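You operate a simulated robot arm through the tools that you are given. There is no shell and no other tool. Be economical: measure what you need, move in short steps, check, and stop when the job is done.

Carry out the task below with a simulated two-armed robot. There is one attempt and no reset: what you move stays moved.

Task
Open the door of the cupboard under the mixer, take the pink lump and put it on the shelf of the cupboard under the mixer, then shut the door. Put one of the pink blocks from the middle of the counter top on top of the cake dome. Do these in any order.
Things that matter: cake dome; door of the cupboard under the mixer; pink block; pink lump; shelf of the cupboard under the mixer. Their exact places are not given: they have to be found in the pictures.

It is judged by the outcome, as a careful person would: the job done as asked, and still so three seconds after it is handed in. It fails if anything else is knocked over, pushed out of place, dropped, spilled or broken.

Robot
Two 7-joint arms with fingered hands on one trunk, on a base that drives. Base frame: it is fixed to the floor where the robot stands at the start and does not move with it; the origin is under the middle of the robot, x ahead of it, y to its left, z up; the surface under the hand at the start is at about z = 900. Lengths are in mm, angles in rad, forces in N, time in s.
The left shoulder is at the start at [87, 187, 1105], the right one opposite. With the tool pointing down near the work surface each hand reaches from about 440 to 820 mm from the robot's upright axis, wherever it stands, measured 20 degrees to its own side. Places, roughly: cake dome [-1500, 2000, 500]; door of the cupboard under the mixer [400, 200, 500]; pink block (3x3x3 cm) [400, 500, 900]; pink lump (4x4x3 cm) [200, 1900, 900]; shelf of the cupboard under the mixer [700, 300, 500]. Payload 3.6 kg a hand.
Tool frame (each hand has its own): the origin (TCP) lies between the finger pads and is the grasp point; the fingertips stand 26 mm ahead of it; z points along the fingers, y is the line along which they close. Largest opening 88 mm; the body of the gripper starts 30 mm behind the TCP. The gripper is a hand of 3 fingers: y runs from the thumb to the fingers, the wrist lies at [-17, -98, -164] in the tool frame, and closing takes about 1.5 s.
Orientation is that of the tool frame in the base frame, as a unit quaternion [w, x, y, z]. With the fingers straight down and the wrist toward the robot, the tool's x, y and z point along [0, 1, 0], [1, 0, 0] and [0, 0, -1] of the base frame.

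Tools
- The arms move only by the tool servo_tool. It takes "left_increments", "right_increments" or both (then of equal length, played together; a hand with none holds still); each is a list of rows, each a list of 6 numbers: the shift along the base's x, y, z in mm, then the turn, a rotation vector about the base's x, y, z in rad. In form: [[x, y, z, wx, wy, wz], ...]. A call has 1 to 8 rows; each row shifts and turns the commanded pose from where the row before left it. "left_grip" and "right_grip" are, for a hand that has rows, the gripper command, from -1 (fully open) to 1 (shut), values between in proportion, set as the call begins (left out, the last holds). Rows are played at 5 a second. More than 50 mm and 0.15 rad between two rows, or a gripper value outside its range, and nothing of the call is played. A pose out of reach is approached as far as the arm can. The call stops where the force on the tool passes 40 N (or 10 N more than at its start, if that is more) or the arm is blocked; 0.2 s more then pass. The fingers move at their own pace (about 153 mm/s each) and stop on an object; they squeeze with about 23 N. The grip force told is the motor's: it shows also when the fingers shut on nothing. Time passes only in rows, and 0.2 s behind the last, so rows that do not move let the fingers close. The reply holds the time, the measured pose of the TCP, the force on the tool along the base axes, the opening and the grip force, in the units named above and with some noise, with the torque about the TCP (base axes, N m) and any sound that the robot's microphone picked up.
- Cameras (640 x 400 px; columns grow to the right, rows downward): "scene" is now at [234.3, 59.9, 998]; the picture's right is [0.68, -0.73, -0.00], its down [-0.36, -0.34, -0.87] and it looks along [0.64, 0.59, -0.49] (base axes); focal length 214 px, centre (320, 200). "left" rides on the left gripper at [-56, -80, -102] in its tool frame; the picture's right is [-0.73, -0.32, 0.60], its down [0.62, -0.67, 0.41] and it looks along [0.27, 0.68, 0.69] (tool axes); focal length 247 px, centre (320, 200). "right" rides on the right gripper at [56, -80, -102] in its tool frame; the picture's right is [-0.73, 0.32, -0.60], its down [-0.62, -0.67, 0.41] and it looks along [-0.27, 0.68, 0.69] (tool axes); focal length 247 px, centre (320, 200).
- snapshot(camera): a new picture of that camera. It takes no simulated time.
- move_column(by): slides the trunk up (or, below 0, down) by that many mm; the arms and the scene camera ride with it, the base frame stays. It gives what a move gives, with no picture.
- steer(legs): drives the robot by 1 to 6 legs, each [ahead, left, turn to the left] in mm, mm and rad, along the robot's own axes; the way and the turn of a leg run together, so that a leg with both is an arc; at most 1500 mm and 3.142 rad a leg. The arms and the cameras ride along, it lands a little off, and it stops where it bumps. It gives what a move gives.
- move_fingers(fingers, thumb_bend, thumb_turn, hand): sets how far each is bent, from 0 (flat) to 1 (curled in); at 0.3 the hand is open as for a grip, at 0.7 the pads meet at the TCP. One left out holds its place. A second passes; each finger stops where it meets its share of the squeeze, and holds until it gets a number again. A gripper value or a shape takes the hand back. It gives what a move gives, with no picture; readings hold the bend of each and the force on the fingers (four entries, about 0 where the hand has none), thumb and palm. thumb_turn goes from beside the hand (0) to across from the fingers (1), as for a grip.
- set_grasp(shape, hand): the hand has 3 fingers and takes this shape, open, in about a second: jaw (thumb against the fingers, like two jaws); tri (thumb and two fingers); tip (a fingertip pinch); poke (one finger out to press); point (the index stretched); flat (the hand flat); cup (the hand cupped); fist (a fist). The gripper value then closes the fingers along that shape, each until it touches; the sizes above hold for jaw. It gives what a move gives, with no picture.
- turn_head(pan, tilt): turns the head with the scene camera to pan (to the left, within 1.047 rad either way) and tilt (down, from -0.506 to 1.204), counted from straight ahead of the robot. It gives what a move gives.
- point_at(camera, pixels): for up to 12 pixels [column, row] of the newest picture of that camera ("zoom" is the newest enlarged one), the place [x, y, z] in the base frame of the surface seen there, good to about 3 mm. It takes no simulated time.
- zoom(camera, box): a new picture of the part [left, top, right, bottom] of that camera's present view, enlarged. It takes no simulated time.
- close_job(): hands the job in; it is judged then, once.

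Go step by step. Measure first, check grasps and placings, and put right what went wrong. The budget is 110 turns and 88 pictures, counting those below and the enlarged ones. Unless the task says otherwise, let go and move clear before handing in, and close with one line.

The tools are called after "Emit:" as name(argument=value, ...) on one line, values as JSON. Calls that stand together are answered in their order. servo_tool: Moves the arms, as the interface text tells. Its arguments: {"type":"object","properties":{"left_increments":{"type":"array","items":{"type":"array","items":{"type":"number"}}},"left_grip":{"type":"number"},"right_increments":{"type":"array","items":{"type":"array","items":{"type":"number"}}},"right_grip":{"type":"number"}},"required":[]} The other tools are called the same way: move_column (by) slides the trunk up or down; set_grasp (shape, hand) gives the hand a shape; move_fingers (fingers, thumb_bend, thumb_turn, hand) moves the fingers one by one; steer (legs) drives the base; turn_head (pan, tilt) turns the head that bears the scene camera; snapshot (camera) takes a picture; point_at (camera, pixels) gives the place of the surface under pixels of a picture; zoom (camera, box) takes an enlarged picture of a part of a camera's view; close_job () hands the job in.

At the start:

```text
clock: 0.0
left_eef_pos: [346.1, 454.5, 1168.9]
left_ee_rot: [0.0, 0.707, 0.707, 0.0]
left_wrist_force: [0.3, -0.1, -0.4]
left_moment: [-0.01, 0.0, -0.01]
left_width: 87.5
left_finger_force: 0.1
left_shape: jaw
left_bend: [0.3, 0.3, 0.98]
left_finger forces: [0.1, 0.0, 0.1, 0.0, 0.0, 0.0]
right_eef_pos: [411.1, 32.1, 1148.4]
right_ee_rot: [-0.001, 0.707, 0.707, 0.0]
right_wrist_force: [-0.3, -1.1, -0.6]
right_moment: [0.03, 0.01, -0.01]
right_width: 87.5
right_finger_force: 0.2
right_shape: jaw
right_bend: [0.3, 0.3, 0.98]
right_finger forces: [0.0, 0.1, 0.0, 0.1, 0.0, 0.0]
trunk travel left (down, up): [-250.0, 507.0]
robot x, y, heading: [-3.3, -1.7, -0.003]
head pan, tilt: [0.749, 0.517]
```

scene: 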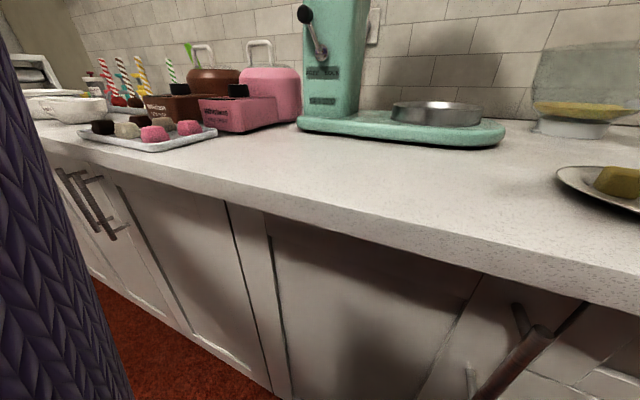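
right: 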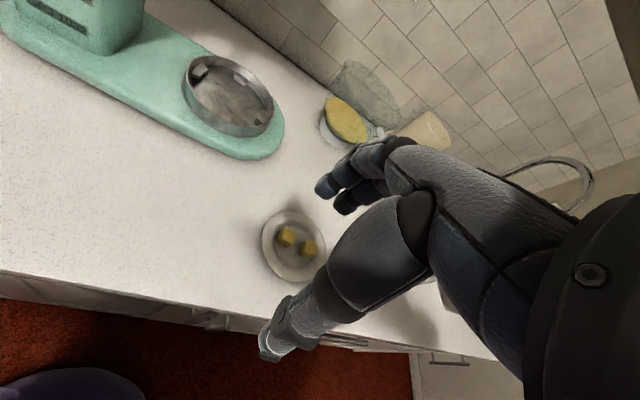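
left: 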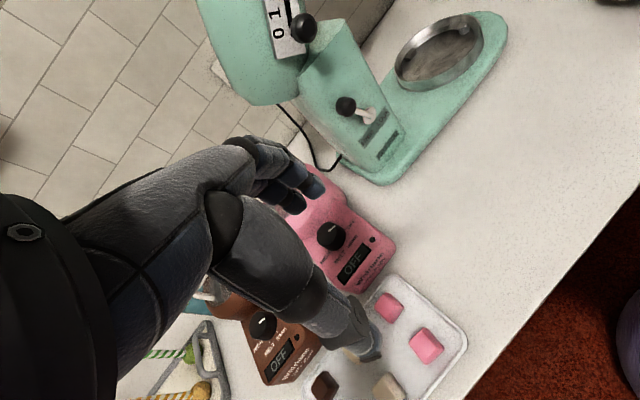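

The scene picture shows the mixer (350,100), a tray with pink lumps/blocks (155,133),(188,127), and cupboard doors below with a handle at (520,360). I'll measure these points.

Emit:
point_at(camera="scene", pixels=[[155, 133], [188, 127], [525, 350], [520, 320], [470, 385], [270, 215], [480, 275], [340, 120], [500, 140], [235, 205], [108, 235], [350, 215]])

Emit:
turn_head(pan=0.3, tilt=0.95)

Emit:
snapshot(camera="scene")

```text
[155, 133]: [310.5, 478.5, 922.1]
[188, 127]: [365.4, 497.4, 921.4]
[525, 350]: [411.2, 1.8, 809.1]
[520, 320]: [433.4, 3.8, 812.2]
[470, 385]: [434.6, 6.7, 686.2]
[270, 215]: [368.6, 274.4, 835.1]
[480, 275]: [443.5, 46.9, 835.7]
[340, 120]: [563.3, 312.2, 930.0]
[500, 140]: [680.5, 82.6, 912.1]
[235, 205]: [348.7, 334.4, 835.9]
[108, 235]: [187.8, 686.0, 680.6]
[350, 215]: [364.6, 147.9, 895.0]
```

```text
clock: 0.9
left_eef_pos: [346.4, 454.8, 1170.3]
left_ee_rot: [0.0, 0.707, 0.707, 0.0]
left_wrist_force: [-0.1, -0.5, 0.1]
left_moment: [-0.01, -0.05, 0.0]
left_width: 87.7
left_finger_force: 0.1
left_shape: jaw
left_bend: [0.3, 0.3, 0.98]
left_finger forces: [0.0, 0.2, 0.1, 0.0, 0.0, 0.0]
right_eef_pos: [410.5, 32.9, 1147.4]
right_ee_rot: [0.0, 0.707, 0.707, 0.0]
right_wrist_force: [-0.3, 0.1, 0.4]
right_moment: [0.04, -0.01, 0.02]
right_width: 87.6
right_finger_force: 0.0
right_shape: jaw
right_bend: [0.3, 0.3, 0.98]
right_finger forces: [0.0, 0.1, 0.0, 0.0, 0.0, 0.1]
trunk travel left (down, up): [-250.0, 507.0]
robot x, y, heading: [-0.5, -0.7, 0.005]
head pan, tilt: [0.3, 0.949]
```

```text
84 pictures are left
```

scene: 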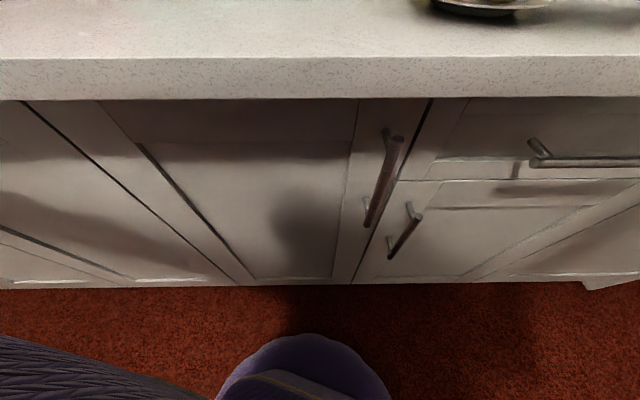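

The cupboard face is rotated about 0.3 rad; the mixer door spans from seam (25,105)–(240,280) to seam (430,105)–(352,282), with a vertical handle at (385,180). I'll measure.

Emit:
point_at(camera="scene", pixels=[[395, 145], [370, 220], [385, 132], [366, 203], [30, 110], [235, 278], [427, 108], [354, 278], [300, 80], [300, 180], [300, 283], [300, 30]])

Emit:
turn_head(pan=1.0, tilt=0.3)

Emit:
snapshot(camera="scene")

```text
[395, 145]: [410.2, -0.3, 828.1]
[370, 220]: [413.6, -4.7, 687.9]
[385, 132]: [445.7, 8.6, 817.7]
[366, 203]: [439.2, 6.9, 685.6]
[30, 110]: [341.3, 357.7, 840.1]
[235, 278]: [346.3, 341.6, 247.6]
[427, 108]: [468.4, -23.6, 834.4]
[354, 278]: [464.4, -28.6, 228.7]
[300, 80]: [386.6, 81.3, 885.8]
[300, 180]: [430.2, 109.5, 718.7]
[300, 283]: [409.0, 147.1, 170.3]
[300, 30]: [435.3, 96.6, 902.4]
```

```text
clock: 2.0
left_eef_pos: [345.8, 454.0, 1170.1]
left_ee_rot: [0.001, 0.707, 0.707, 0.0]
left_wrist_force: [-0.3, -0.2, 0.0]
left_moment: [-0.05, 0.01, 0.0]
left_width: 87.6
left_finger_force: 0.1
left_shape: jaw
left_bend: [0.3, 0.3, 0.98]
left_finger forces: [0.1, 0.1, 0.0, 0.1, 0.0, 0.0]
right_eef_pos: [411.6, 32.1, 1147.1]
right_ee_rot: [0.0, 0.707, 0.707, 0.0]
right_wrist_force: [-0.3, 0.6, 0.1]
right_moment: [-0.01, 0.01, 0.0]
right_width: 87.7
right_finger_force: 0.1
right_shape: jaw
right_bend: [0.3, 0.3, 0.98]
right_finger forces: [0.0, 0.0, 0.0, 0.1, 0.1, 0.0]
trunk travel left (down, up): [-250.0, 507.0]
robot x, y, heading: [1.5, -0.6, 0.003]
head pan, tilt: [1.0, 0.3]
```

```text
83 pictures are left
```

scene: 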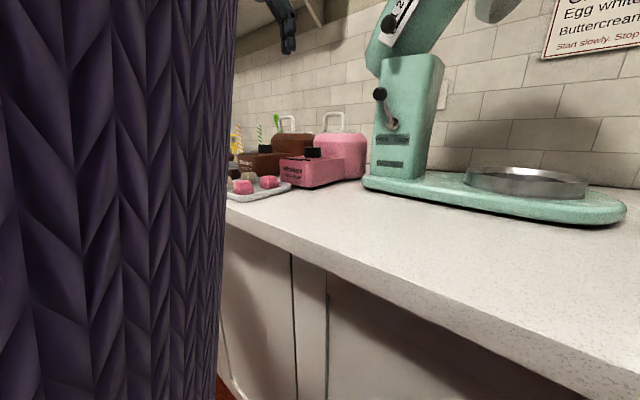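

The pink blocks sit in a tray around (310,478) and (365,497); the purple shape at left of the picture is unclear. I'll measure it and look left/back from the head to find out what surrounds me.

Emit:
point_at(camera="scene", pixels=[[210, 200], [100, 200], [100, 50], [200, 380], [243, 187], [270, 182], [300, 165], [262, 192]])

Emit:
turn_head(pan=0.0, tilt=1.2)

Emit:
snapshot(camera="scene")

Emit:
point_at(camera="scene", pixels=[[320, 380], [320, 300], [200, 380], [440, 380], [260, 330], [320, 340]])

```text
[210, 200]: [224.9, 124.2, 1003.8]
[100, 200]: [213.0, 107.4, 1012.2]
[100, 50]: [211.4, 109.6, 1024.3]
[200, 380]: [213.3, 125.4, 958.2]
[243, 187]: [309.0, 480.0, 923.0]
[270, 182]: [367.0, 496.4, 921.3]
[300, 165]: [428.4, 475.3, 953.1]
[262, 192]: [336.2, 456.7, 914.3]
```

```text
clock: 3.2
left_eef_pos: [345.6, 455.6, 1170.4]
left_ee_rot: [0.0, 0.708, 0.707, 0.0]
left_wrist_force: [0.6, -0.8, -0.7]
left_moment: [-0.02, 0.01, -0.01]
left_width: 87.8
left_finger_force: 0.1
left_shape: jaw
left_bend: [0.3, 0.3, 0.98]
left_finger forces: [0.0, 0.0, 0.0, 0.1, 0.0, 0.0]
right_eef_pos: [411.0, 32.4, 1147.0]
right_ee_rot: [0.0, 0.707, 0.707, -0.001]
right_wrist_force: [-0.7, -0.2, -0.8]
right_moment: [0.0, -0.01, -0.03]
right_width: 87.7
right_finger_force: 0.0
right_shape: jaw
right_bend: [0.3, 0.3, 0.98]
right_finger forces: [0.0, 0.1, 0.1, 0.0, 0.0, 0.1]
trunk travel left (down, up): [-250.0, 507.0]
robot x, y, heading: [-2.3, 1.2, 0.004]
head pan, tilt: [0.0, 1.201]
```

```text
82 pictures are left
```

scene: 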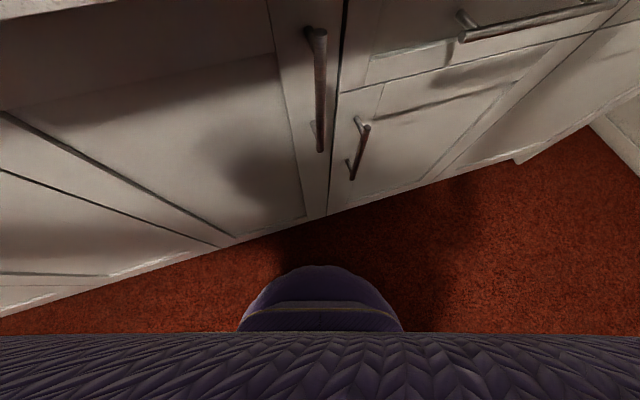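

```text
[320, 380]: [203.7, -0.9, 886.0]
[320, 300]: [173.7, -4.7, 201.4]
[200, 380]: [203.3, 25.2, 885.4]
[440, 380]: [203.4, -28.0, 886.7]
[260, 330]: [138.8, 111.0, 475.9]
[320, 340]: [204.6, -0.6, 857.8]
```

The purple is my own torso/base. I'll look right before driving back and to the right so that the door (handle at about (412,-2,757)) has room to swing.

Emit:
turn_head(pan=-0.8, tilt=0.7)

Emit:
snapshot(camera="scene")

Emit:
point_at(camera="scene", pixels=[[320, 300], [320, 200], [450, 250], [200, 250], [560, 200], [100, 150]])

```text
clock: 4.4
left_eef_pos: [345.4, 455.1, 1169.3]
left_ee_rot: [0.0, 0.707, 0.707, 0.0]
left_wrist_force: [-0.1, 0.0, 0.0]
left_moment: [0.01, -0.04, 0.01]
left_width: 87.9
left_finger_force: 0.1
left_shape: jaw
left_bend: [0.3, 0.3, 0.98]
left_finger forces: [0.1, 0.0, 0.0, 0.1, 0.1, 0.1]
right_eef_pos: [411.0, 32.9, 1147.4]
right_ee_rot: [0.0, 0.707, 0.707, 0.0]
right_wrist_force: [-1.0, 0.6, 0.6]
right_moment: [-0.02, 0.0, 0.03]
right_width: 87.8
right_finger_force: 0.1
right_shape: jaw
right_bend: [0.3, 0.3, 0.98]
right_finger forces: [0.1, 0.1, 0.0, 0.0, 0.0, 0.1]
trunk travel left (down, up): [-250.0, 507.0]
robot x, y, heading: [-1.6, -0.5, -0.002]
head pan, tilt: [-0.799, 0.7]
```

```text
81 pictures are left
```

scene: 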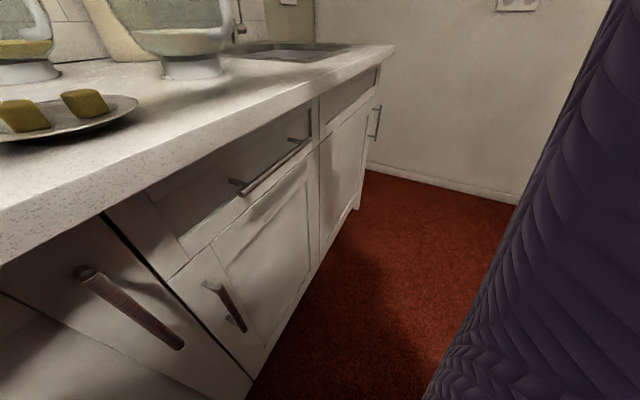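

```text
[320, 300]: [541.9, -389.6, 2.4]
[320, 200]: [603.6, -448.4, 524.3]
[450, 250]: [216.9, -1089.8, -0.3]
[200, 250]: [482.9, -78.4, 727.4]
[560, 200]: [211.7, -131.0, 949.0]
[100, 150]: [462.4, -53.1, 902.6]
```

The floor to the right is clear to about y=-1100. I'll drive back and right, then turn to face the cupboard squarely.

Emit:
steer(legs=[[-250, 0, 0], [110, -313, 0], [0, 0, 0.318]])

Emit:
turn_head(pan=0.3, tilt=0.6)

Emit:
snapshot(camera="scene")

```text
clock: 8.9
left_eef_pos: [50.9, 231.7, 1170.1]
left_ee_rot: [-0.001, 0.587, 0.81, 0.001]
left_wrist_force: [-0.3, -0.1, 0.4]
left_moment: [0.02, -0.03, 0.01]
left_width: 87.5
left_finger_force: 0.1
left_shape: jaw
left_bend: [0.3, 0.3, 0.98]
left_finger forces: [0.0, 0.1, 0.0, 0.1, 0.0, 0.0]
right_eef_pos: [244.9, -149.6, 1146.5]
right_ee_rot: [0.0, 0.587, 0.81, 0.0]
right_wrist_force: [0.4, -0.7, -0.1]
right_moment: [-0.03, 0.02, 0.0]
right_width: 87.9
right_finger_force: 0.0
right_shape: jaw
right_bend: [0.3, 0.3, 0.98]
right_finger forces: [0.1, 0.1, 0.0, 0.0, 0.1, 0.1]
trunk travel left (down, up): [-250.0, 507.0]
robot x, y, heading: [-131.6, -310.4, 0.314]
head pan, tilt: [-0.799, 0.7]
```

```text
clock: 10.3
left_eef_pos: [51.5, 230.6, 1170.2]
left_ee_rot: [-0.001, 0.586, 0.81, 0.0]
left_wrist_force: [0.2, -0.7, 0.4]
left_moment: [0.01, -0.01, 0.0]
left_width: 87.5
left_finger_force: 0.1
left_shape: jaw
left_bend: [0.3, 0.3, 0.98]
left_finger forces: [0.1, 0.2, 0.1, 0.1, 0.0, 0.0]
right_eef_pos: [247.3, -150.1, 1147.6]
right_ee_rot: [0.0, 0.586, 0.81, 0.0]
right_wrist_force: [-0.4, -0.3, 0.1]
right_moment: [-0.02, 0.0, -0.01]
right_width: 87.7
right_finger_force: 0.0
right_shape: jaw
right_bend: [0.3, 0.3, 0.98]
right_finger forces: [0.1, 0.0, 0.0, 0.0, 0.0, 0.0]
trunk travel left (down, up): [-250.0, 507.0]
robot x, y, heading: [-135.4, -307.6, 0.312]
head pan, tilt: [0.3, 0.6]
```

```text
80 pictures are left
```

scene: 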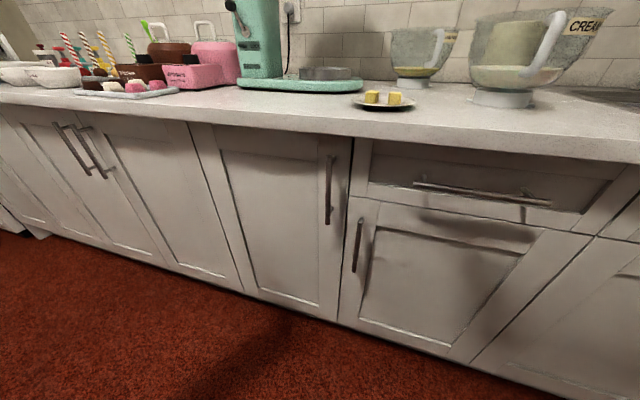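

The view shows the door's hinge on the left and the bar at (329,190). I'll turn the left hand to point forward (thumb to the left) as it lowers in front of the door.

Emit:
point_at(camera="scene", pixels=[[330, 165], [328, 190], [327, 215], [350, 145], [190, 128], [243, 290], [140, 86], [127, 85], [385, 96]])

Emit:
servo_tool(left_increments=[[11.5, -5, -15, 0.044, -0.1358, 0], [11.5, -5, -15, 0.044, -0.1358, 0], [11.5, -5, -15, 0.044, -0.1358, 0], [11.5, -5, -15, 0.044, -0.1358, 0], [11.5, -5, -15, 0.044, -0.1358, 0], [11.5, -5, -15, 0.044, -0.1358, 0], [11.5, -5, -15, 0.044, -0.1358, 0], [11.5, -5, -15, 0.044, -0.1358, 0]])

Emit:
servo_tool(left_increments=[[11.5, -5, -15, 0.044, -0.1358, 0], [11.5, -5, -15, 0.044, -0.1358, 0], [11.5, -5, -15, 0.044, -0.1358, 0], [0, -15, -20, 0.1358, 0.044, 0], [0, -15, -20, 0.1358, 0.044, 0], [0, -15, -20, 0.1358, 0.044, 0], [0, -15, -20, 0.1358, 0.044, 0], [0, -15, -20, 0.1358, 0.044, 0]])

```text
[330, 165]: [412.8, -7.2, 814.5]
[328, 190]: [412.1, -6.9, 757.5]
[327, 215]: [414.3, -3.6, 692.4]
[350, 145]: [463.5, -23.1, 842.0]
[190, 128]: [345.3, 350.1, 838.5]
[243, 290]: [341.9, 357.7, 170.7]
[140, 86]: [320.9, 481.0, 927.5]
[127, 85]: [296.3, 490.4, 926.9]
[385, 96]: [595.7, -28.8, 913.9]
```

```text
clock: 12.1
left_eef_pos: [154.1, 222.6, 1057.3]
left_ee_rot: [0.319, 0.493, 0.681, 0.437]
left_wrist_force: [0.1, -0.5, 0.4]
left_moment: [0.01, 0.04, 0.03]
left_width: 88.0
left_finger_force: 0.0
left_shape: jaw
left_bend: [0.3, 0.3, 0.98]
left_finger forces: [0.0, 0.0, 0.1, 0.0, 0.0, 0.0]
left hand out of reach, approached as far as the arm can: row 4, 5, 6
right_eef_pos: [246.2, -149.4, 1146.8]
right_ee_rot: [0.0, 0.586, 0.81, 0.0]
right_wrist_force: [0.0, -0.5, -0.3]
right_moment: [0.02, 0.02, 0.0]
right_width: 87.8
right_finger_force: 0.0
right_shape: jaw
right_bend: [0.3, 0.3, 0.98]
right_finger forces: [0.0, 0.1, 0.0, 0.1, 0.0, 0.0]
trunk travel left (down, up): [-250.0, 507.0]
robot x, y, heading: [-134.7, -312.7, 0.314]
head pan, tilt: [0.3, 0.6]
```

```text
clock: 13.9
left_eef_pos: [187.0, 132.6, 911.3]
left_ee_rot: [0.191, 0.589, 0.392, 0.681]
left_wrist_force: [0.3, 0.1, 0.5]
left_moment: [0.02, 0.01, -0.03]
left_width: 87.8
left_finger_force: 0.0
left_shape: jaw
left_bend: [0.3, 0.3, 0.98]
left_finger forces: [0.0, 0.1, 0.0, 0.0, 0.0, 0.0]
right_eef_pos: [246.3, -149.6, 1147.0]
right_ee_rot: [-0.001, 0.585, 0.811, 0.0]
right_wrist_force: [-0.3, 1.1, -0.5]
right_moment: [0.01, 0.03, 0.01]
right_width: 87.7
right_finger_force: 0.0
right_shape: jaw
right_bend: [0.3, 0.3, 0.98]
right_finger forces: [0.0, 0.0, 0.1, 0.0, 0.0, 0.1]
trunk travel left (down, up): [-250.0, 507.0]
robot x, y, heading: [-133.8, -308.1, 0.314]
head pan, tilt: [0.3, 0.6]
```

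The turn is going well (TCP at (187,133,911)). I'll finish the roll and move to a pre-grasp about 110 mm in front of the bar.

Emit:
servo_tool(left_increments=[[15, -21.6, -19, 0.1358, 0.044, 0], [15, -21.6, -19, 0.1358, 0.044, 0], [15, -21.6, -19, 0.1358, 0.044, 0], [15, -21.6, -19, 0.1358, 0.044, 0], [15, -21.6, -19, 0.1358, 0.044, 0], [15, -21.6, -19, 0.1358, 0.044, 0], [15, -21.6, -19, 0, 0, 0], [15, -21.6, -19, 0, 0, 0]])

Emit:
snapshot(camera="left")

Emit:
snapshot(camera="scene")

```text
clock: 15.7
left_eef_pos: [309.2, -39.8, 759.3]
left_ee_rot: [-0.109, 0.698, 0.112, 0.699]
left_wrist_force: [-1.1, -0.4, -0.4]
left_moment: [-0.01, 0.01, 0.0]
left_width: 88.2
left_finger_force: 0.1
left_shape: jaw
left_bend: [0.3, 0.3, 0.98]
left_finger forces: [0.0, 0.0, 0.1, 0.0, 0.0, 0.1]
right_eef_pos: [246.1, -149.5, 1147.1]
right_ee_rot: [0.0, 0.587, 0.81, -0.001]
right_wrist_force: [0.0, -0.1, -0.3]
right_moment: [-0.04, -0.02, 0.0]
right_width: 87.6
right_finger_force: 0.1
right_shape: jaw
right_bend: [0.3, 0.3, 0.98]
right_finger forces: [0.1, 0.1, 0.1, 0.1, 0.0, 0.0]
trunk travel left (down, up): [-250.0, 507.0]
robot x, y, heading: [-134.3, -310.0, 0.314]
head pan, tilt: [0.3, 0.6]
```

```text
79 pictures are left
```

left: 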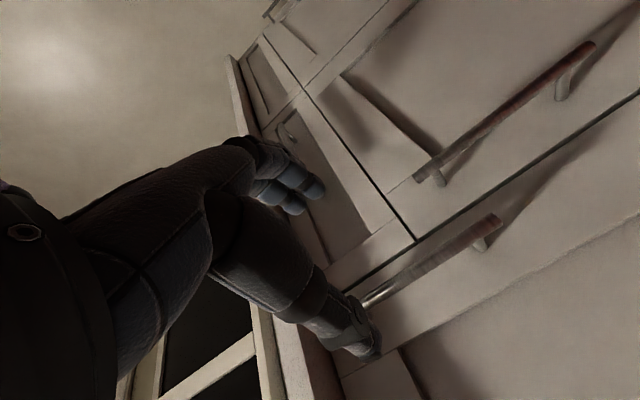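

```text
78 pictures are left
```

scene: 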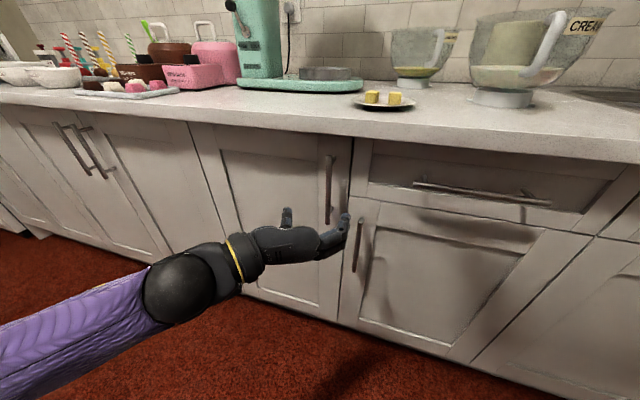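

The hand is lined up laterally with the bar, pointing into the face. I'll go forward 108 mm and 12 up, then close.

Emit:
servo_tool(left_increments=[[25.7, 8.4, 6, 0, 0, 0], [25.7, 8.4, 6, 0, 0, 0], [25.7, 8.4, 0, 0, 0, 0], [25.7, 8.4, 0, 0, 0, 0]])

Emit:
servo_tool(left_increments=[[0, 0, 0, 0, 0, 0], [0, 0, 0, 0, 0, 0], [0, 0, 0, 0, 0, 0], [0, 0, 0, 0, 0, 0], [0, 0, 0, 0, 0, 0], [0, 0, 0, 0, 0, 0], [0, 0, 0, 0, 0, 0]], left_grip=1)

Emit:
snapshot(camera="scene")

```text
clock: 16.7
left_eef_pos: [410.9, -6.0, 772.1]
left_ee_rot: [-0.109, 0.699, 0.113, 0.698]
left_wrist_force: [0.0, 0.2, 0.2]
left_moment: [-0.02, 0.01, 0.02]
left_width: 87.9
left_finger_force: 0.1
left_shape: jaw
left_bend: [0.3, 0.3, 0.98]
left_finger forces: [0.0, 0.0, 0.0, 0.0, 0.0, 0.0]
right_eef_pos: [246.8, -149.9, 1146.5]
right_ee_rot: [0.0, 0.585, 0.811, 0.0]
right_wrist_force: [0.1, 0.0, -0.3]
right_moment: [0.01, -0.01, 0.0]
right_width: 87.8
right_finger_force: 0.0
right_shape: jaw
right_bend: [0.3, 0.3, 0.98]
right_finger forces: [0.0, 0.0, 0.0, 0.0, 0.0, 0.0]
trunk travel left (down, up): [-250.0, 507.0]
robot x, y, heading: [-134.3, -308.0, 0.317]
head pan, tilt: [0.3, 0.6]
```

```text
clock: 18.3
left_eef_pos: [410.9, -5.7, 772.8]
left_ee_rot: [-0.109, 0.698, 0.113, 0.698]
left_wrist_force: [-0.3, 4.5, 1.2]
left_moment: [0.0, -0.01, 0.0]
left_width: 2.0
left_finger_force: 22.8
left_shape: jaw
left_bend: [0.7, 0.76, 1.0]
left_finger forces: [7.2, 6.7, 0.0, 0.0, 18.9, 0.1]
right_eef_pos: [246.7, -148.1, 1145.8]
right_ee_rot: [-0.001, 0.586, 0.811, 0.0]
right_wrist_force: [0.8, -0.2, -0.5]
right_moment: [0.0, 0.0, -0.01]
right_width: 87.8
right_finger_force: 0.0
right_shape: jaw
right_bend: [0.3, 0.3, 0.98]
right_finger forces: [0.0, 0.1, 0.0, 0.0, 0.0, 0.0]
trunk travel left (down, up): [-250.0, 507.0]
robot x, y, heading: [-133.4, -314.6, 0.319]
head pan, tilt: [0.3, 0.6]
```

```text
77 pictures are left
```

scene: 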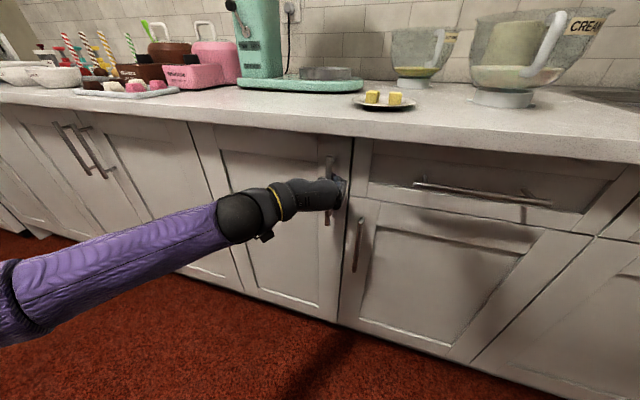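

The hand shut to 2 mm with a small side force; I'm not sure the bar is held. A zoom at (330,190).

Emit:
zoom(camera="scene", box=[270, 140, 390, 240])

Emit:
snapshot(camera="left")

```text
4.00 times, centred on (330, 190) of scene
```

zoom: 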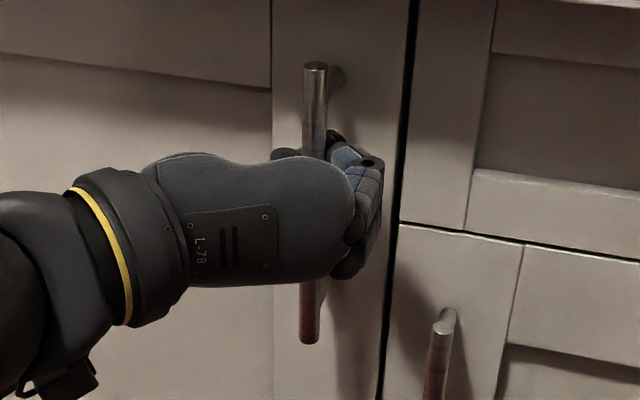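

```text
75 pictures are left
```

left: 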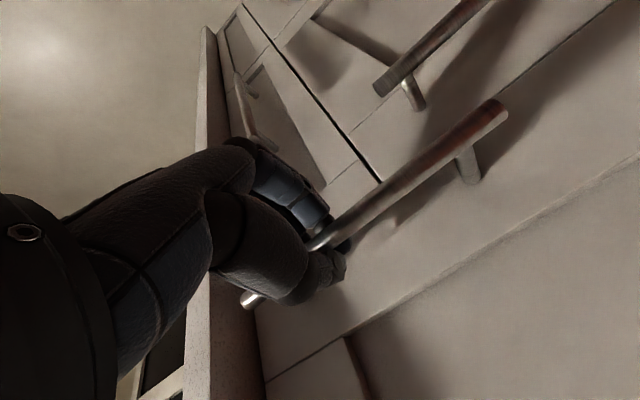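

The zoom shows the fingers wrapped around the bar with the thumb behind it. I'll pull it along the door's arc about 0.5 rad.

Emit:
servo_tool(left_increments=[[-35.4, -5.6, 0, 0, 0, -0.05], [-35.7, -2.1, 0, 0, 0, -0.05], [-35.7, 1.5, 0, 0, 0, -0.05], [-35.4, 5.1, 0, 0, 0, -0.05], [-34.8, 8.6, 0, 0, 0, -0.05]])

Emit:
snapshot(camera="scene")

```text
clock: 19.5
left_eef_pos: [234.9, 2.3, 772.5]
left_ee_rot: [-0.021, 0.706, 0.025, 0.707]
left_wrist_force: [4.1, 12.4, -0.5]
left_moment: [0.0, -0.02, 0.02]
left_width: 2.1
left_finger_force: 22.7
left_shape: jaw
left_bend: [0.7, 0.76, 1.0]
left_finger forces: [0.1, 0.3, 0.0, 0.0, 23.4, 0.0]
right_eef_pos: [247.4, -148.4, 1147.5]
right_ee_rot: [0.001, 0.587, 0.81, 0.0]
right_wrist_force: [-1.1, -0.6, 0.2]
right_moment: [-0.01, 0.01, 0.03]
right_width: 87.6
right_finger_force: 0.0
right_shape: jaw
right_bend: [0.3, 0.3, 0.98]
right_finger forces: [0.0, 0.1, 0.0, 0.0, 0.0, 0.1]
trunk travel left (down, up): [-250.0, 507.0]
robot x, y, heading: [-135.8, -314.1, 0.316]
head pan, tilt: [0.3, 0.6]
```

```text
74 pictures are left
```

scene: 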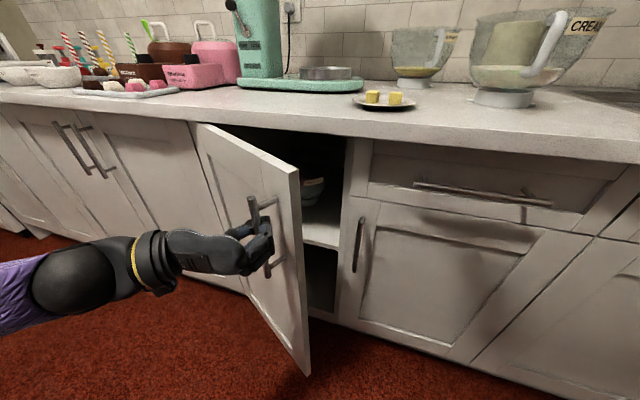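

The door is open about 0.5 rad and the hand follows well. I'll continue the arc.

Emit:
servo_tool(left_increments=[[-33.7, 12, 0, 0, 0, -0.1], [-32.3, 15.4, 0, 0, 0, -0.1], [-30.6, 18.4, 0, 0, 0, -0.1], [-28.7, 21.5, 0, 0, 0, -0.1], [-26.3, 24.1, 0, 0, 0, -0.1]])

Emit:
snapshot(camera="scene")

```text
clock: 20.7
left_eef_pos: [80.9, 93.3, 771.1]
left_ee_rot: [0.155, 0.691, -0.15, 0.69]
left_wrist_force: [8.6, 9.5, 4.1]
left_moment: [0.03, 0.0, 0.03]
left_width: 2.0
left_finger_force: 23.0
left_shape: jaw
left_bend: [0.7, 0.76, 1.0]
left_finger forces: [0.3, 0.3, 0.0, 0.0, 22.9, 0.0]
right_eef_pos: [246.7, -148.5, 1147.1]
right_ee_rot: [0.0, 0.586, 0.81, 0.0]
right_wrist_force: [0.1, -0.2, -0.2]
right_moment: [0.0, 0.01, -0.02]
right_width: 87.5
right_finger_force: 0.0
right_shape: jaw
right_bend: [0.3, 0.3, 0.98]
right_finger forces: [0.1, 0.0, 0.1, 0.1, 0.0, 0.1]
trunk travel left (down, up): [-250.0, 507.0]
robot x, y, heading: [-131.6, -310.0, 0.313]
head pan, tilt: [0.3, 0.6]
```

```text
73 pictures are left
```

scene: 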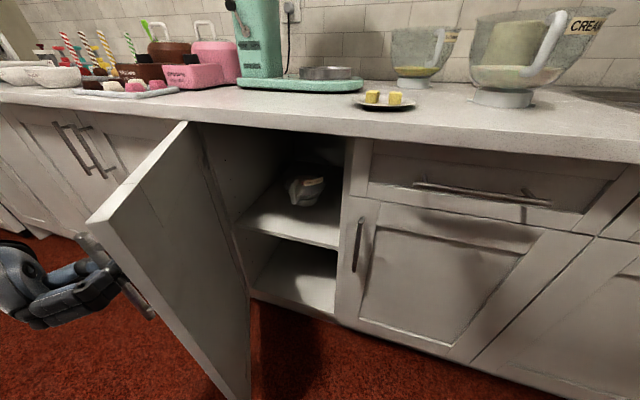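

About 1.0 rad open; the shelf shows at (290,220). I'll carry on to about 1.4 rad.

Emit:
servo_tool(left_increments=[[-23.8, 26.7, 0, 0, 0, -0.1], [-21.1, 28.9, 0, 0, 0, -0.1], [-18, 31, 0, 0, 0, -0.1], [-14.9, 32.6, 0, 0, 0, -0.1]])

Emit:
snapshot(camera="scene")

```text
clock: 21.7
left_eef_pos: [7.1, 205.9, 772.7]
left_ee_rot: [0.288, 0.646, -0.282, 0.649]
left_wrist_force: [1.2, 0.1, 0.7]
left_moment: [-0.01, -0.02, -0.02]
left_width: 1.2
left_finger_force: 22.7
left_shape: jaw
left_bend: [0.7, 0.77, 1.0]
left_finger forces: [0.1, 0.0, 0.1, 0.0, 1.4, 0.0]
left hand out of reach, approached as far as the arm can: row 4
right_eef_pos: [247.1, -149.6, 1147.2]
right_ee_rot: [-0.001, 0.585, 0.811, 0.0]
right_wrist_force: [-0.7, -0.3, -0.9]
right_moment: [0.04, -0.01, -0.01]
right_width: 87.7
right_finger_force: 0.2
right_shape: jaw
right_bend: [0.3, 0.3, 0.98]
right_finger forces: [0.1, 0.1, 0.1, 0.0, 0.0, 0.0]
trunk travel left (down, up): [-250.0, 507.0]
robot x, y, heading: [-135.5, -312.4, 0.318]
head pan, tilt: [0.3, 0.6]
```

```text
72 pictures are left
```

scene: 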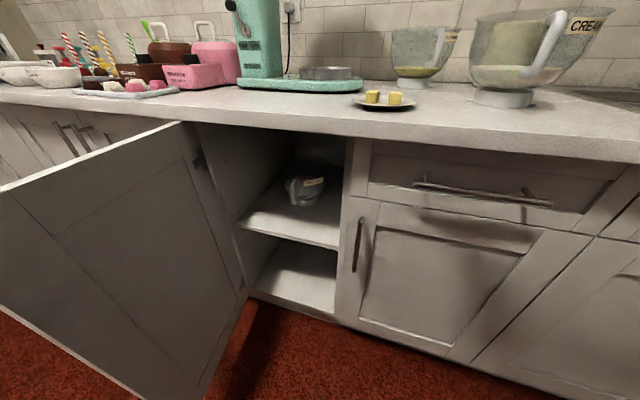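

The door is well open and the shelf (290,220) holds a jug-like object at (302,185). I'll measure the shelf, let go of the handle and back off.

Emit:
point_at(camera="scene", pixels=[[265, 222], [240, 225], [338, 248], [320, 225], [305, 190], [305, 206], [290, 205], [338, 150], [325, 185], [180, 122], [20, 187], [280, 260]])

Emit:
zoom(camera="scene", box=[200, 120, 360, 320])

Emit:
servo_tool(left_increments=[[0, 0, 0, 0, 0, 0], [0, 0, 0, 0, 0, 0], [0, 0, 0, 0, 0, 0], [0, 0, 0, 0, 0, 0], [-13, 15, 0, 0, 0, 0], [-13, 15, 0, 0, 0, 0], [-13, 15, 0, 0, 0, 0]], left_grip=-1)

Emit:
snapshot(camera="left")

```text
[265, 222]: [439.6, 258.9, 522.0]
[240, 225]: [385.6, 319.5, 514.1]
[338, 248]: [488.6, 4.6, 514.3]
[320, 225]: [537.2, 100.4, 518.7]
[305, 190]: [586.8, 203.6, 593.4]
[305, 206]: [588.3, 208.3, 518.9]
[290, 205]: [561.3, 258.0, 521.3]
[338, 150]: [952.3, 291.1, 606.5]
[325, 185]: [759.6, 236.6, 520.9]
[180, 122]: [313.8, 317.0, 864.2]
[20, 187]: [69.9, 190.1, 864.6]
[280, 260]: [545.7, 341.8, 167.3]
```

```text
2.00 times, centred on (280, 220) of scene
```

zoom: 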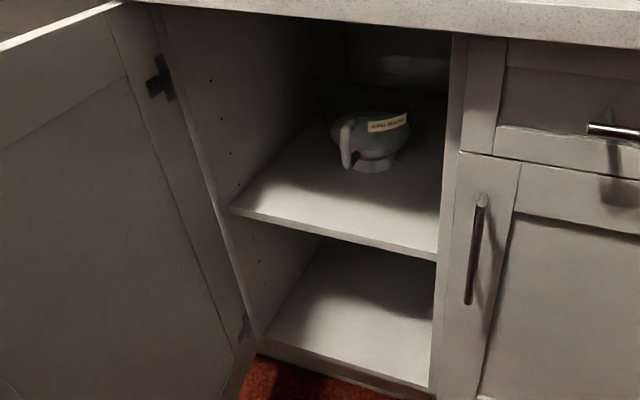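

```text
clock: 23.3
left_eef_pos: [-4.5, 220.1, 770.3]
left_ee_rot: [0.288, 0.648, -0.285, 0.645]
left_wrist_force: [0.5, -0.6, -0.6]
left_moment: [-0.01, 0.02, -0.02]
left_width: 88.1
left_finger_force: 0.1
left_shape: jaw
left_bend: [0.3, 0.3, 0.98]
left_finger forces: [0.1, 0.0, 0.1, 0.0, 0.0, 0.0]
left hand out of reach, approached as far as the arm can: row 6, 7
right_eef_pos: [246.0, -149.6, 1147.9]
right_ee_rot: [0.0, 0.586, 0.81, 0.0]
right_wrist_force: [-0.6, 0.4, 0.5]
right_moment: [0.0, 0.03, -0.02]
right_width: 87.7
right_finger_force: 0.1
right_shape: jaw
right_bend: [0.3, 0.3, 0.98]
right_finger forces: [0.1, 0.0, 0.0, 0.0, 0.0, 0.0]
trunk travel left (down, up): [-250.0, 507.0]
robot x, y, heading: [-132.8, -308.1, 0.317]
head pan, tilt: [0.3, 0.6]
```

```text
70 pictures are left
```

left: 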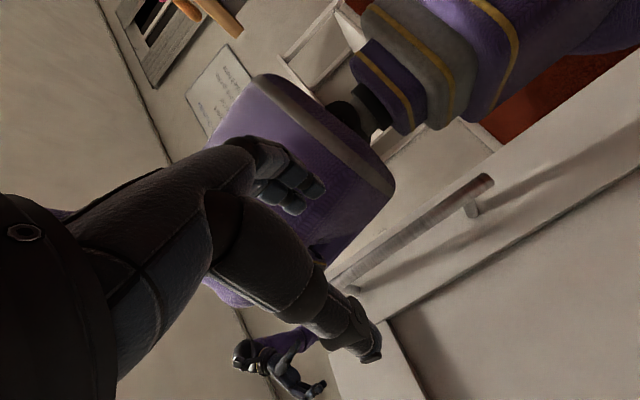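

The fingers are open around the bar but the arm is at its reach limit backing off. I'll drive the base slightly left and back so that the hand slips off the bar.

Emit:
steer(legs=[[-30, 60, 0]])

Emit:
snapshot(camera="left")

Emit:
snapshot(camera="scene")

```text
clock: 24.3
left_eef_pos: [-53.6, 269.0, 771.0]
left_ee_rot: [0.288, 0.647, -0.284, 0.646]
left_wrist_force: [-1.0, 0.6, -0.1]
left_moment: [0.01, -0.01, -0.01]
left_width: 88.0
left_finger_force: 0.1
left_shape: jaw
left_bend: [0.3, 0.3, 0.98]
left_finger forces: [0.0, 0.0, 0.0, 0.1, 0.0, 0.1]
right_eef_pos: [197.2, -99.1, 1146.6]
right_ee_rot: [0.001, 0.586, 0.81, 0.0]
right_wrist_force: [-0.8, 0.1, -1.0]
right_moment: [0.01, 0.03, -0.01]
right_width: 87.8
right_finger_force: 0.0
right_shape: jaw
right_bend: [0.3, 0.3, 0.98]
right_finger forces: [0.0, 0.1, 0.0, 0.1, 0.0, 0.1]
trunk travel left (down, up): [-250.0, 507.0]
robot x, y, heading: [-184.5, -264.7, 0.317]
head pan, tilt: [0.3, 0.6]
```

```text
69 pictures are left
```

left: 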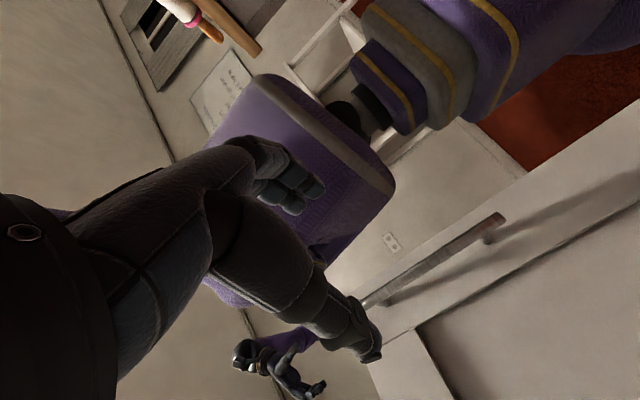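

```text
68 pictures are left
```

scene: 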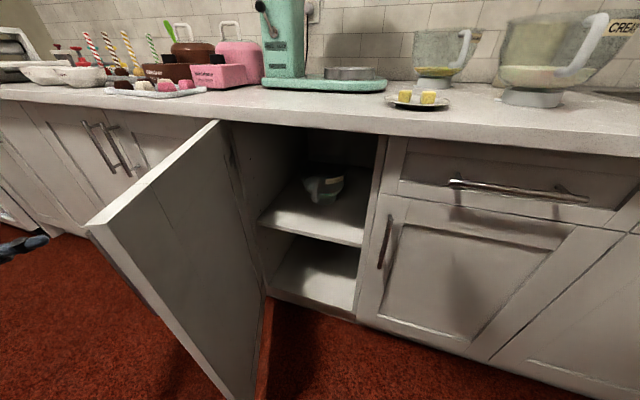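

The hand is off the bar; the door edge at (92,225) may have drifted a little. I'll measure it and raise the left hand clear.

Emit:
point_at(camera="scene", pixels=[[100, 222], [212, 126], [160, 180]])

Emit:
servo_tool(left_increments=[[-10, 0, 40, 0, 0, 0], [-10, 0, 40, 0, 0, 0], [-10, 0, 40, 0, 0, 0], [-10, 0, 40, 0, 0, 0], [0, 0, 40, 0, 0, 0.1], [0, 0, 40, 0, 0, 0.1], [0, 0, 40, 0, 0, 0.1], [0, 0, 40, 0, 0, 0.1]])

```text
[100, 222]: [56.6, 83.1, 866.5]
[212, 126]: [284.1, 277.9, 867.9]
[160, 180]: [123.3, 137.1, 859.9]
```

```text
clock: 26.1
left_eef_pos: [-95.7, 266.7, 1091.3]
left_ee_rot: [0.153, 0.691, -0.15, 0.69]
left_wrist_force: [0.3, 0.1, -0.2]
left_moment: [0.0, 0.01, -0.04]
left_width: 87.9
left_finger_force: 0.0
left_shape: jaw
left_bend: [0.3, 0.3, 0.98]
left_finger forces: [0.0, 0.1, 0.0, 0.1, 0.0, 0.0]
right_eef_pos: [198.4, -101.0, 1147.6]
right_ee_rot: [0.001, 0.585, 0.811, 0.0]
right_wrist_force: [-0.4, 0.2, 0.1]
right_moment: [0.0, 0.03, -0.01]
right_width: 87.9
right_finger_force: 0.1
right_shape: jaw
right_bend: [0.3, 0.3, 0.98]
right_finger forces: [0.1, 0.0, 0.1, 0.0, 0.0, 0.0]
trunk travel left (down, up): [-250.0, 507.0]
robot x, y, heading: [-182.9, -261.9, 0.321]
head pan, tilt: [0.3, 0.6]
```

The door stands about 1.18 rad open, which is enough for now. I'll turn the left hand back to pointing down.

Emit:
servo_tool(left_increments=[[6, -2, 8, 0, 0, 0.148], [6, -2, 8, 0, 0, 0.148], [6, -2, 8, 0, 0, 0.148], [6, -2, 8, 0, 0, 0.148], [6, -2, 8, 0, 0, 0.148], [6, -2, 8, -0.1018, 0.0513, 0.0806], [6, -2, 8, -0.1018, 0.0513, 0.0806], [6, -2, 8, -0.1018, 0.0513, 0.0806]])

Emit:
servo_tool(left_increments=[[6, -2, 4, -0.1018, 0.0513, 0.0806], [6, -2, 4, -0.1018, 0.0513, 0.0806], [6, -2, 4, -0.1018, 0.0513, 0.0806], [6, -2, 4, -0.1018, 0.0513, 0.0806], [6, -2, 4, -0.1018, 0.0513, 0.0806], [6, -2, 4, -0.1018, 0.0513, 0.0806], [6, -2, 4, -0.1018, 0.0513, 0.0806], [6, -2, 4, -0.1018, 0.0513, 0.0806]])

Emit:
servo_tool(left_increments=[[6, -2, 0, -0.1018, 0.0513, 0.0806], [6, -2, 0, -0.1018, 0.0513, 0.0806], [6, -2, 0, -0.1018, 0.0513, 0.0806], [6, -2, 0, -0.1018, 0.0513, 0.0806]])

```text
clock: 27.9
left_eef_pos: [-45.2, 252.1, 1153.4]
left_ee_rot: [-0.091, 0.74, 0.29, 0.6]
left_wrist_force: [0.0, 0.0, -0.6]
left_moment: [-0.04, 0.0, 0.0]
left_width: 87.9
left_finger_force: 0.0
left_shape: jaw
left_bend: [0.3, 0.3, 0.98]
left_finger forces: [0.0, 0.0, 0.0, 0.0, 0.0, 0.0]
right_eef_pos: [197.5, -100.4, 1147.3]
right_ee_rot: [-0.001, 0.585, 0.811, 0.0]
right_wrist_force: [0.3, 0.1, -0.1]
right_moment: [0.01, 0.01, -0.02]
right_width: 87.7
right_finger_force: 0.0
right_shape: jaw
right_bend: [0.3, 0.3, 0.98]
right_finger forces: [0.0, 0.0, 0.0, 0.1, 0.0, 0.0]
trunk travel left (down, up): [-250.0, 507.0]
robot x, y, heading: [-182.2, -261.6, 0.322]
head pan, tilt: [0.3, 0.6]
```

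```text
clock: 29.7
left_eef_pos: [1.3, 236.8, 1186.8]
left_ee_rot: [-0.03, 0.69, 0.687, 0.226]
left_wrist_force: [-0.4, -0.6, 0.5]
left_moment: [0.01, 0.01, -0.03]
left_width: 87.8
left_finger_force: 0.1
left_shape: jaw
left_bend: [0.3, 0.3, 0.98]
left_finger forces: [0.0, 0.0, 0.0, 0.1, 0.0, 0.1]
right_eef_pos: [197.3, -101.3, 1147.6]
right_ee_rot: [0.0, 0.586, 0.81, 0.001]
right_wrist_force: [-0.4, 0.4, 0.0]
right_moment: [-0.01, 0.0, 0.01]
right_width: 87.8
right_finger_force: 0.1
right_shape: jaw
right_bend: [0.3, 0.3, 0.98]
right_finger forces: [0.0, 0.0, 0.0, 0.0, 0.1, 0.1]
trunk travel left (down, up): [-250.0, 507.0]
robot x, y, heading: [-183.8, -263.0, 0.32]
head pan, tilt: [0.3, 0.6]
```

```text
clock: 30.7
left_eef_pos: [9.9, 294.1, 1189.8]
left_ee_rot: [0.005, 0.587, 0.81, 0.002]
left_wrist_force: [0.2, 0.3, 0.5]
left_moment: [-0.01, 0.02, 0.0]
left_width: 88.0
left_finger_force: 0.0
left_shape: jaw
left_bend: [0.3, 0.3, 0.98]
left_finger forces: [0.0, 0.0, 0.0, 0.1, 0.0, 0.0]
left hand out of reach, approached as far as the arm can: row 2, 3, 4
right_eef_pos: [197.5, -100.5, 1147.2]
right_ee_rot: [0.001, 0.586, 0.81, -0.001]
right_wrist_force: [0.3, 0.5, 0.2]
right_moment: [-0.03, -0.04, -0.01]
right_width: 87.8
right_finger_force: 0.0
right_shape: jaw
right_bend: [0.3, 0.3, 0.98]
right_finger forces: [0.1, 0.0, 0.1, 0.1, 0.1, 0.1]
trunk travel left (down, up): [-250.0, 507.0]
robot x, y, heading: [-179.7, -261.2, 0.322]
head pan, tilt: [0.3, 0.6]
```

Left tool is down again. I'll drive left along the counter past the open door (base stays about 60+ mm clear of it) to bring the tray blocks in front of the right hand.

Emit:
steer(legs=[[-60, 0, 0], [0, 700, 0]])

Emit:
turn_head(pan=-0.1, tilt=0.4)

Emit:
snapshot(camera="scene")

```text
clock: 35.1
left_eef_pos: [-257.5, 931.1, 1190.5]
left_ee_rot: [0.006, 0.591, 0.807, 0.003]
left_wrist_force: [-0.8, 1.0, 0.2]
left_moment: [-0.02, 0.01, 0.0]
left_width: 87.8
left_finger_force: 0.0
left_shape: jaw
left_bend: [0.3, 0.3, 0.98]
left_finger forces: [0.1, 0.1, 0.0, 0.1, 0.0, 0.0]
right_eef_pos: [-72.2, 536.8, 1147.0]
right_ee_rot: [0.0, 0.589, 0.808, 0.0]
right_wrist_force: [-0.3, -1.1, 0.2]
right_moment: [-0.04, 0.02, 0.05]
right_width: 87.9
right_finger_force: 0.0
right_shape: jaw
right_bend: [0.3, 0.3, 0.98]
right_finger forces: [0.1, 0.1, 0.1, 0.0, 0.0, 0.0]
trunk travel left (down, up): [-250.0, 507.0]
robot x, y, heading: [-455.4, 380.2, 0.313]
head pan, tilt: [0.3, 0.6]
```

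```text
clock: 35.9
left_eef_pos: [-258.3, 931.5, 1191.0]
left_ee_rot: [0.005, 0.591, 0.807, 0.004]
left_wrist_force: [-0.6, -0.4, -0.5]
left_moment: [0.0, -0.01, 0.01]
left_width: 87.8
left_finger_force: 0.0
left_shape: jaw
left_bend: [0.3, 0.3, 0.98]
left_finger forces: [0.0, 0.0, 0.0, 0.0, 0.0, 0.0]
right_eef_pos: [-72.8, 536.7, 1147.0]
right_ee_rot: [0.0, 0.589, 0.808, 0.0]
right_wrist_force: [-0.7, 0.5, 0.6]
right_moment: [0.04, -0.01, 0.01]
right_width: 87.6
right_finger_force: 0.1
right_shape: jaw
right_bend: [0.3, 0.3, 0.98]
right_finger forces: [0.1, 0.0, 0.1, 0.0, 0.1, 0.1]
trunk travel left (down, up): [-250.0, 507.0]
robot x, y, heading: [-453.7, 380.8, 0.309]
head pan, tilt: [-0.099, 0.4]
```

```text
67 pictures are left
```

scene: 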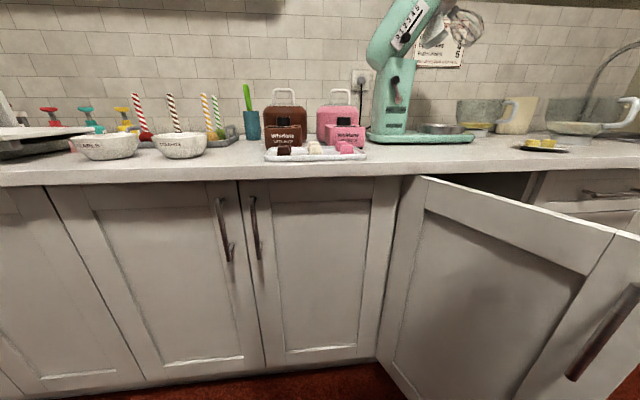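

I'm left of the door now. Zooming on the tray at (315,150) and measuring the blocks.

Emit:
steer(legs=[[120, 0, 0]])

Emit:
turn_head(pan=-0.2, tilt=0.4)

Emit:
zoom(camera="scene", box=[240, 100, 400, 200])

Emit:
snapshot(camera="right")

```text
clock: 37.2
left_eef_pos: [-140.2, 967.6, 1190.0]
left_ee_rot: [0.004, 0.593, 0.805, 0.003]
left_wrist_force: [0.1, -0.5, 0.3]
left_moment: [0.01, 0.05, 0.04]
left_width: 87.8
left_finger_force: 0.1
left_shape: jaw
left_bend: [0.3, 0.3, 0.98]
left_finger forces: [0.0, 0.1, 0.0, 0.0, 0.0, 0.0]
right_eef_pos: [44.8, 573.8, 1145.6]
right_ee_rot: [0.0, 0.59, 0.807, -0.001]
right_wrist_force: [0.3, 0.3, -1.1]
right_moment: [-0.01, 0.04, -0.02]
right_width: 87.7
right_finger_force: 0.1
right_shape: jaw
right_bend: [0.3, 0.3, 0.98]
right_finger forces: [0.0, 0.0, 0.0, 0.1, 0.0, 0.0]
trunk travel left (down, up): [-250.0, 507.0]
robot x, y, heading: [-337.7, 415.7, 0.309]
head pan, tilt: [-0.099, 0.4]
```

```text
clock: 37.9
left_eef_pos: [-140.9, 967.6, 1191.2]
left_ee_rot: [0.005, 0.592, 0.806, 0.004]
left_wrist_force: [1.3, 0.1, -0.2]
left_moment: [0.01, -0.03, 0.01]
left_width: 87.9
left_finger_force: 0.1
left_shape: jaw
left_bend: [0.3, 0.3, 0.98]
left_finger forces: [0.1, 0.0, 0.0, 0.0, 0.1, 0.0]
right_eef_pos: [43.7, 571.5, 1148.0]
right_ee_rot: [0.001, 0.589, 0.808, 0.0]
right_wrist_force: [0.3, -0.5, -0.1]
right_moment: [-0.05, 0.0, -0.03]
right_width: 87.7
right_finger_force: 0.0
right_shape: jaw
right_bend: [0.3, 0.3, 0.98]
right_finger forces: [0.0, 0.1, 0.0, 0.1, 0.1, 0.0]
trunk travel left (down, up): [-250.0, 507.0]
robot x, y, heading: [-339.2, 417.1, 0.31]
head pan, tilt: [-0.201, 0.4]
```

```text
4.00 times, centred on (320, 150) of scene
```

zoom: 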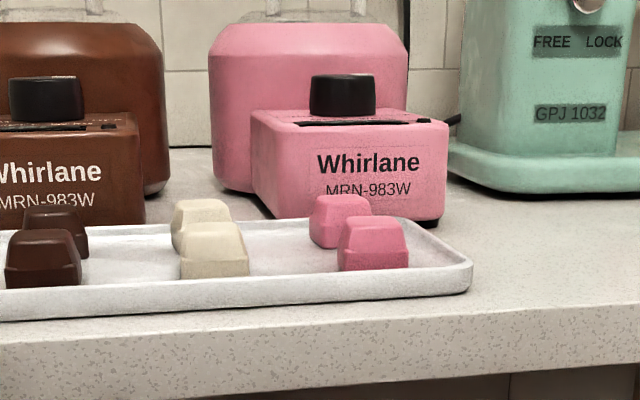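

```text
65 pictures are left
```

right: 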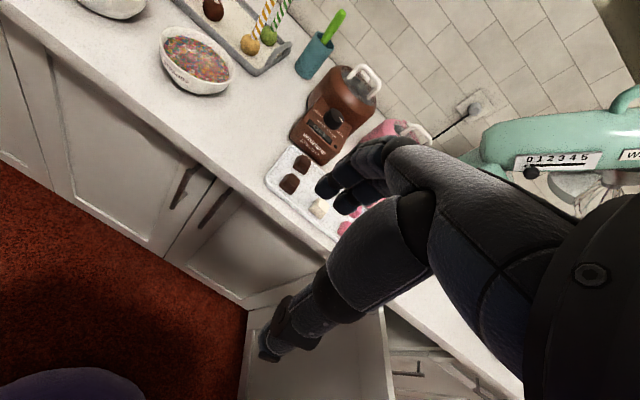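

Two frosted pink blocks: front (372,245) and back (340,220) in the zoom. I'll measure the front one, the rim and neighbours.

Emit:
point_at(camera="zoom", pixels=[[372, 228], [373, 220], [372, 255], [343, 250], [405, 250], [340, 202], [372, 262], [400, 285], [320, 262], [467, 265], [245, 250], [345, 90]])

```text
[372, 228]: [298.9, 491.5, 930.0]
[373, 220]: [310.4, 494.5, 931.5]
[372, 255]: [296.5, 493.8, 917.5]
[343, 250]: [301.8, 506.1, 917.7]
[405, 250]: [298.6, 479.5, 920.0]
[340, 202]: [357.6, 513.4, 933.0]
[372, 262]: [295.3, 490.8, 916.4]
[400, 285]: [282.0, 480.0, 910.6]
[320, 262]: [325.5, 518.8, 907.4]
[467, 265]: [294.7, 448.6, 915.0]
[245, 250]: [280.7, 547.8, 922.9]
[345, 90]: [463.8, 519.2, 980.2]
```

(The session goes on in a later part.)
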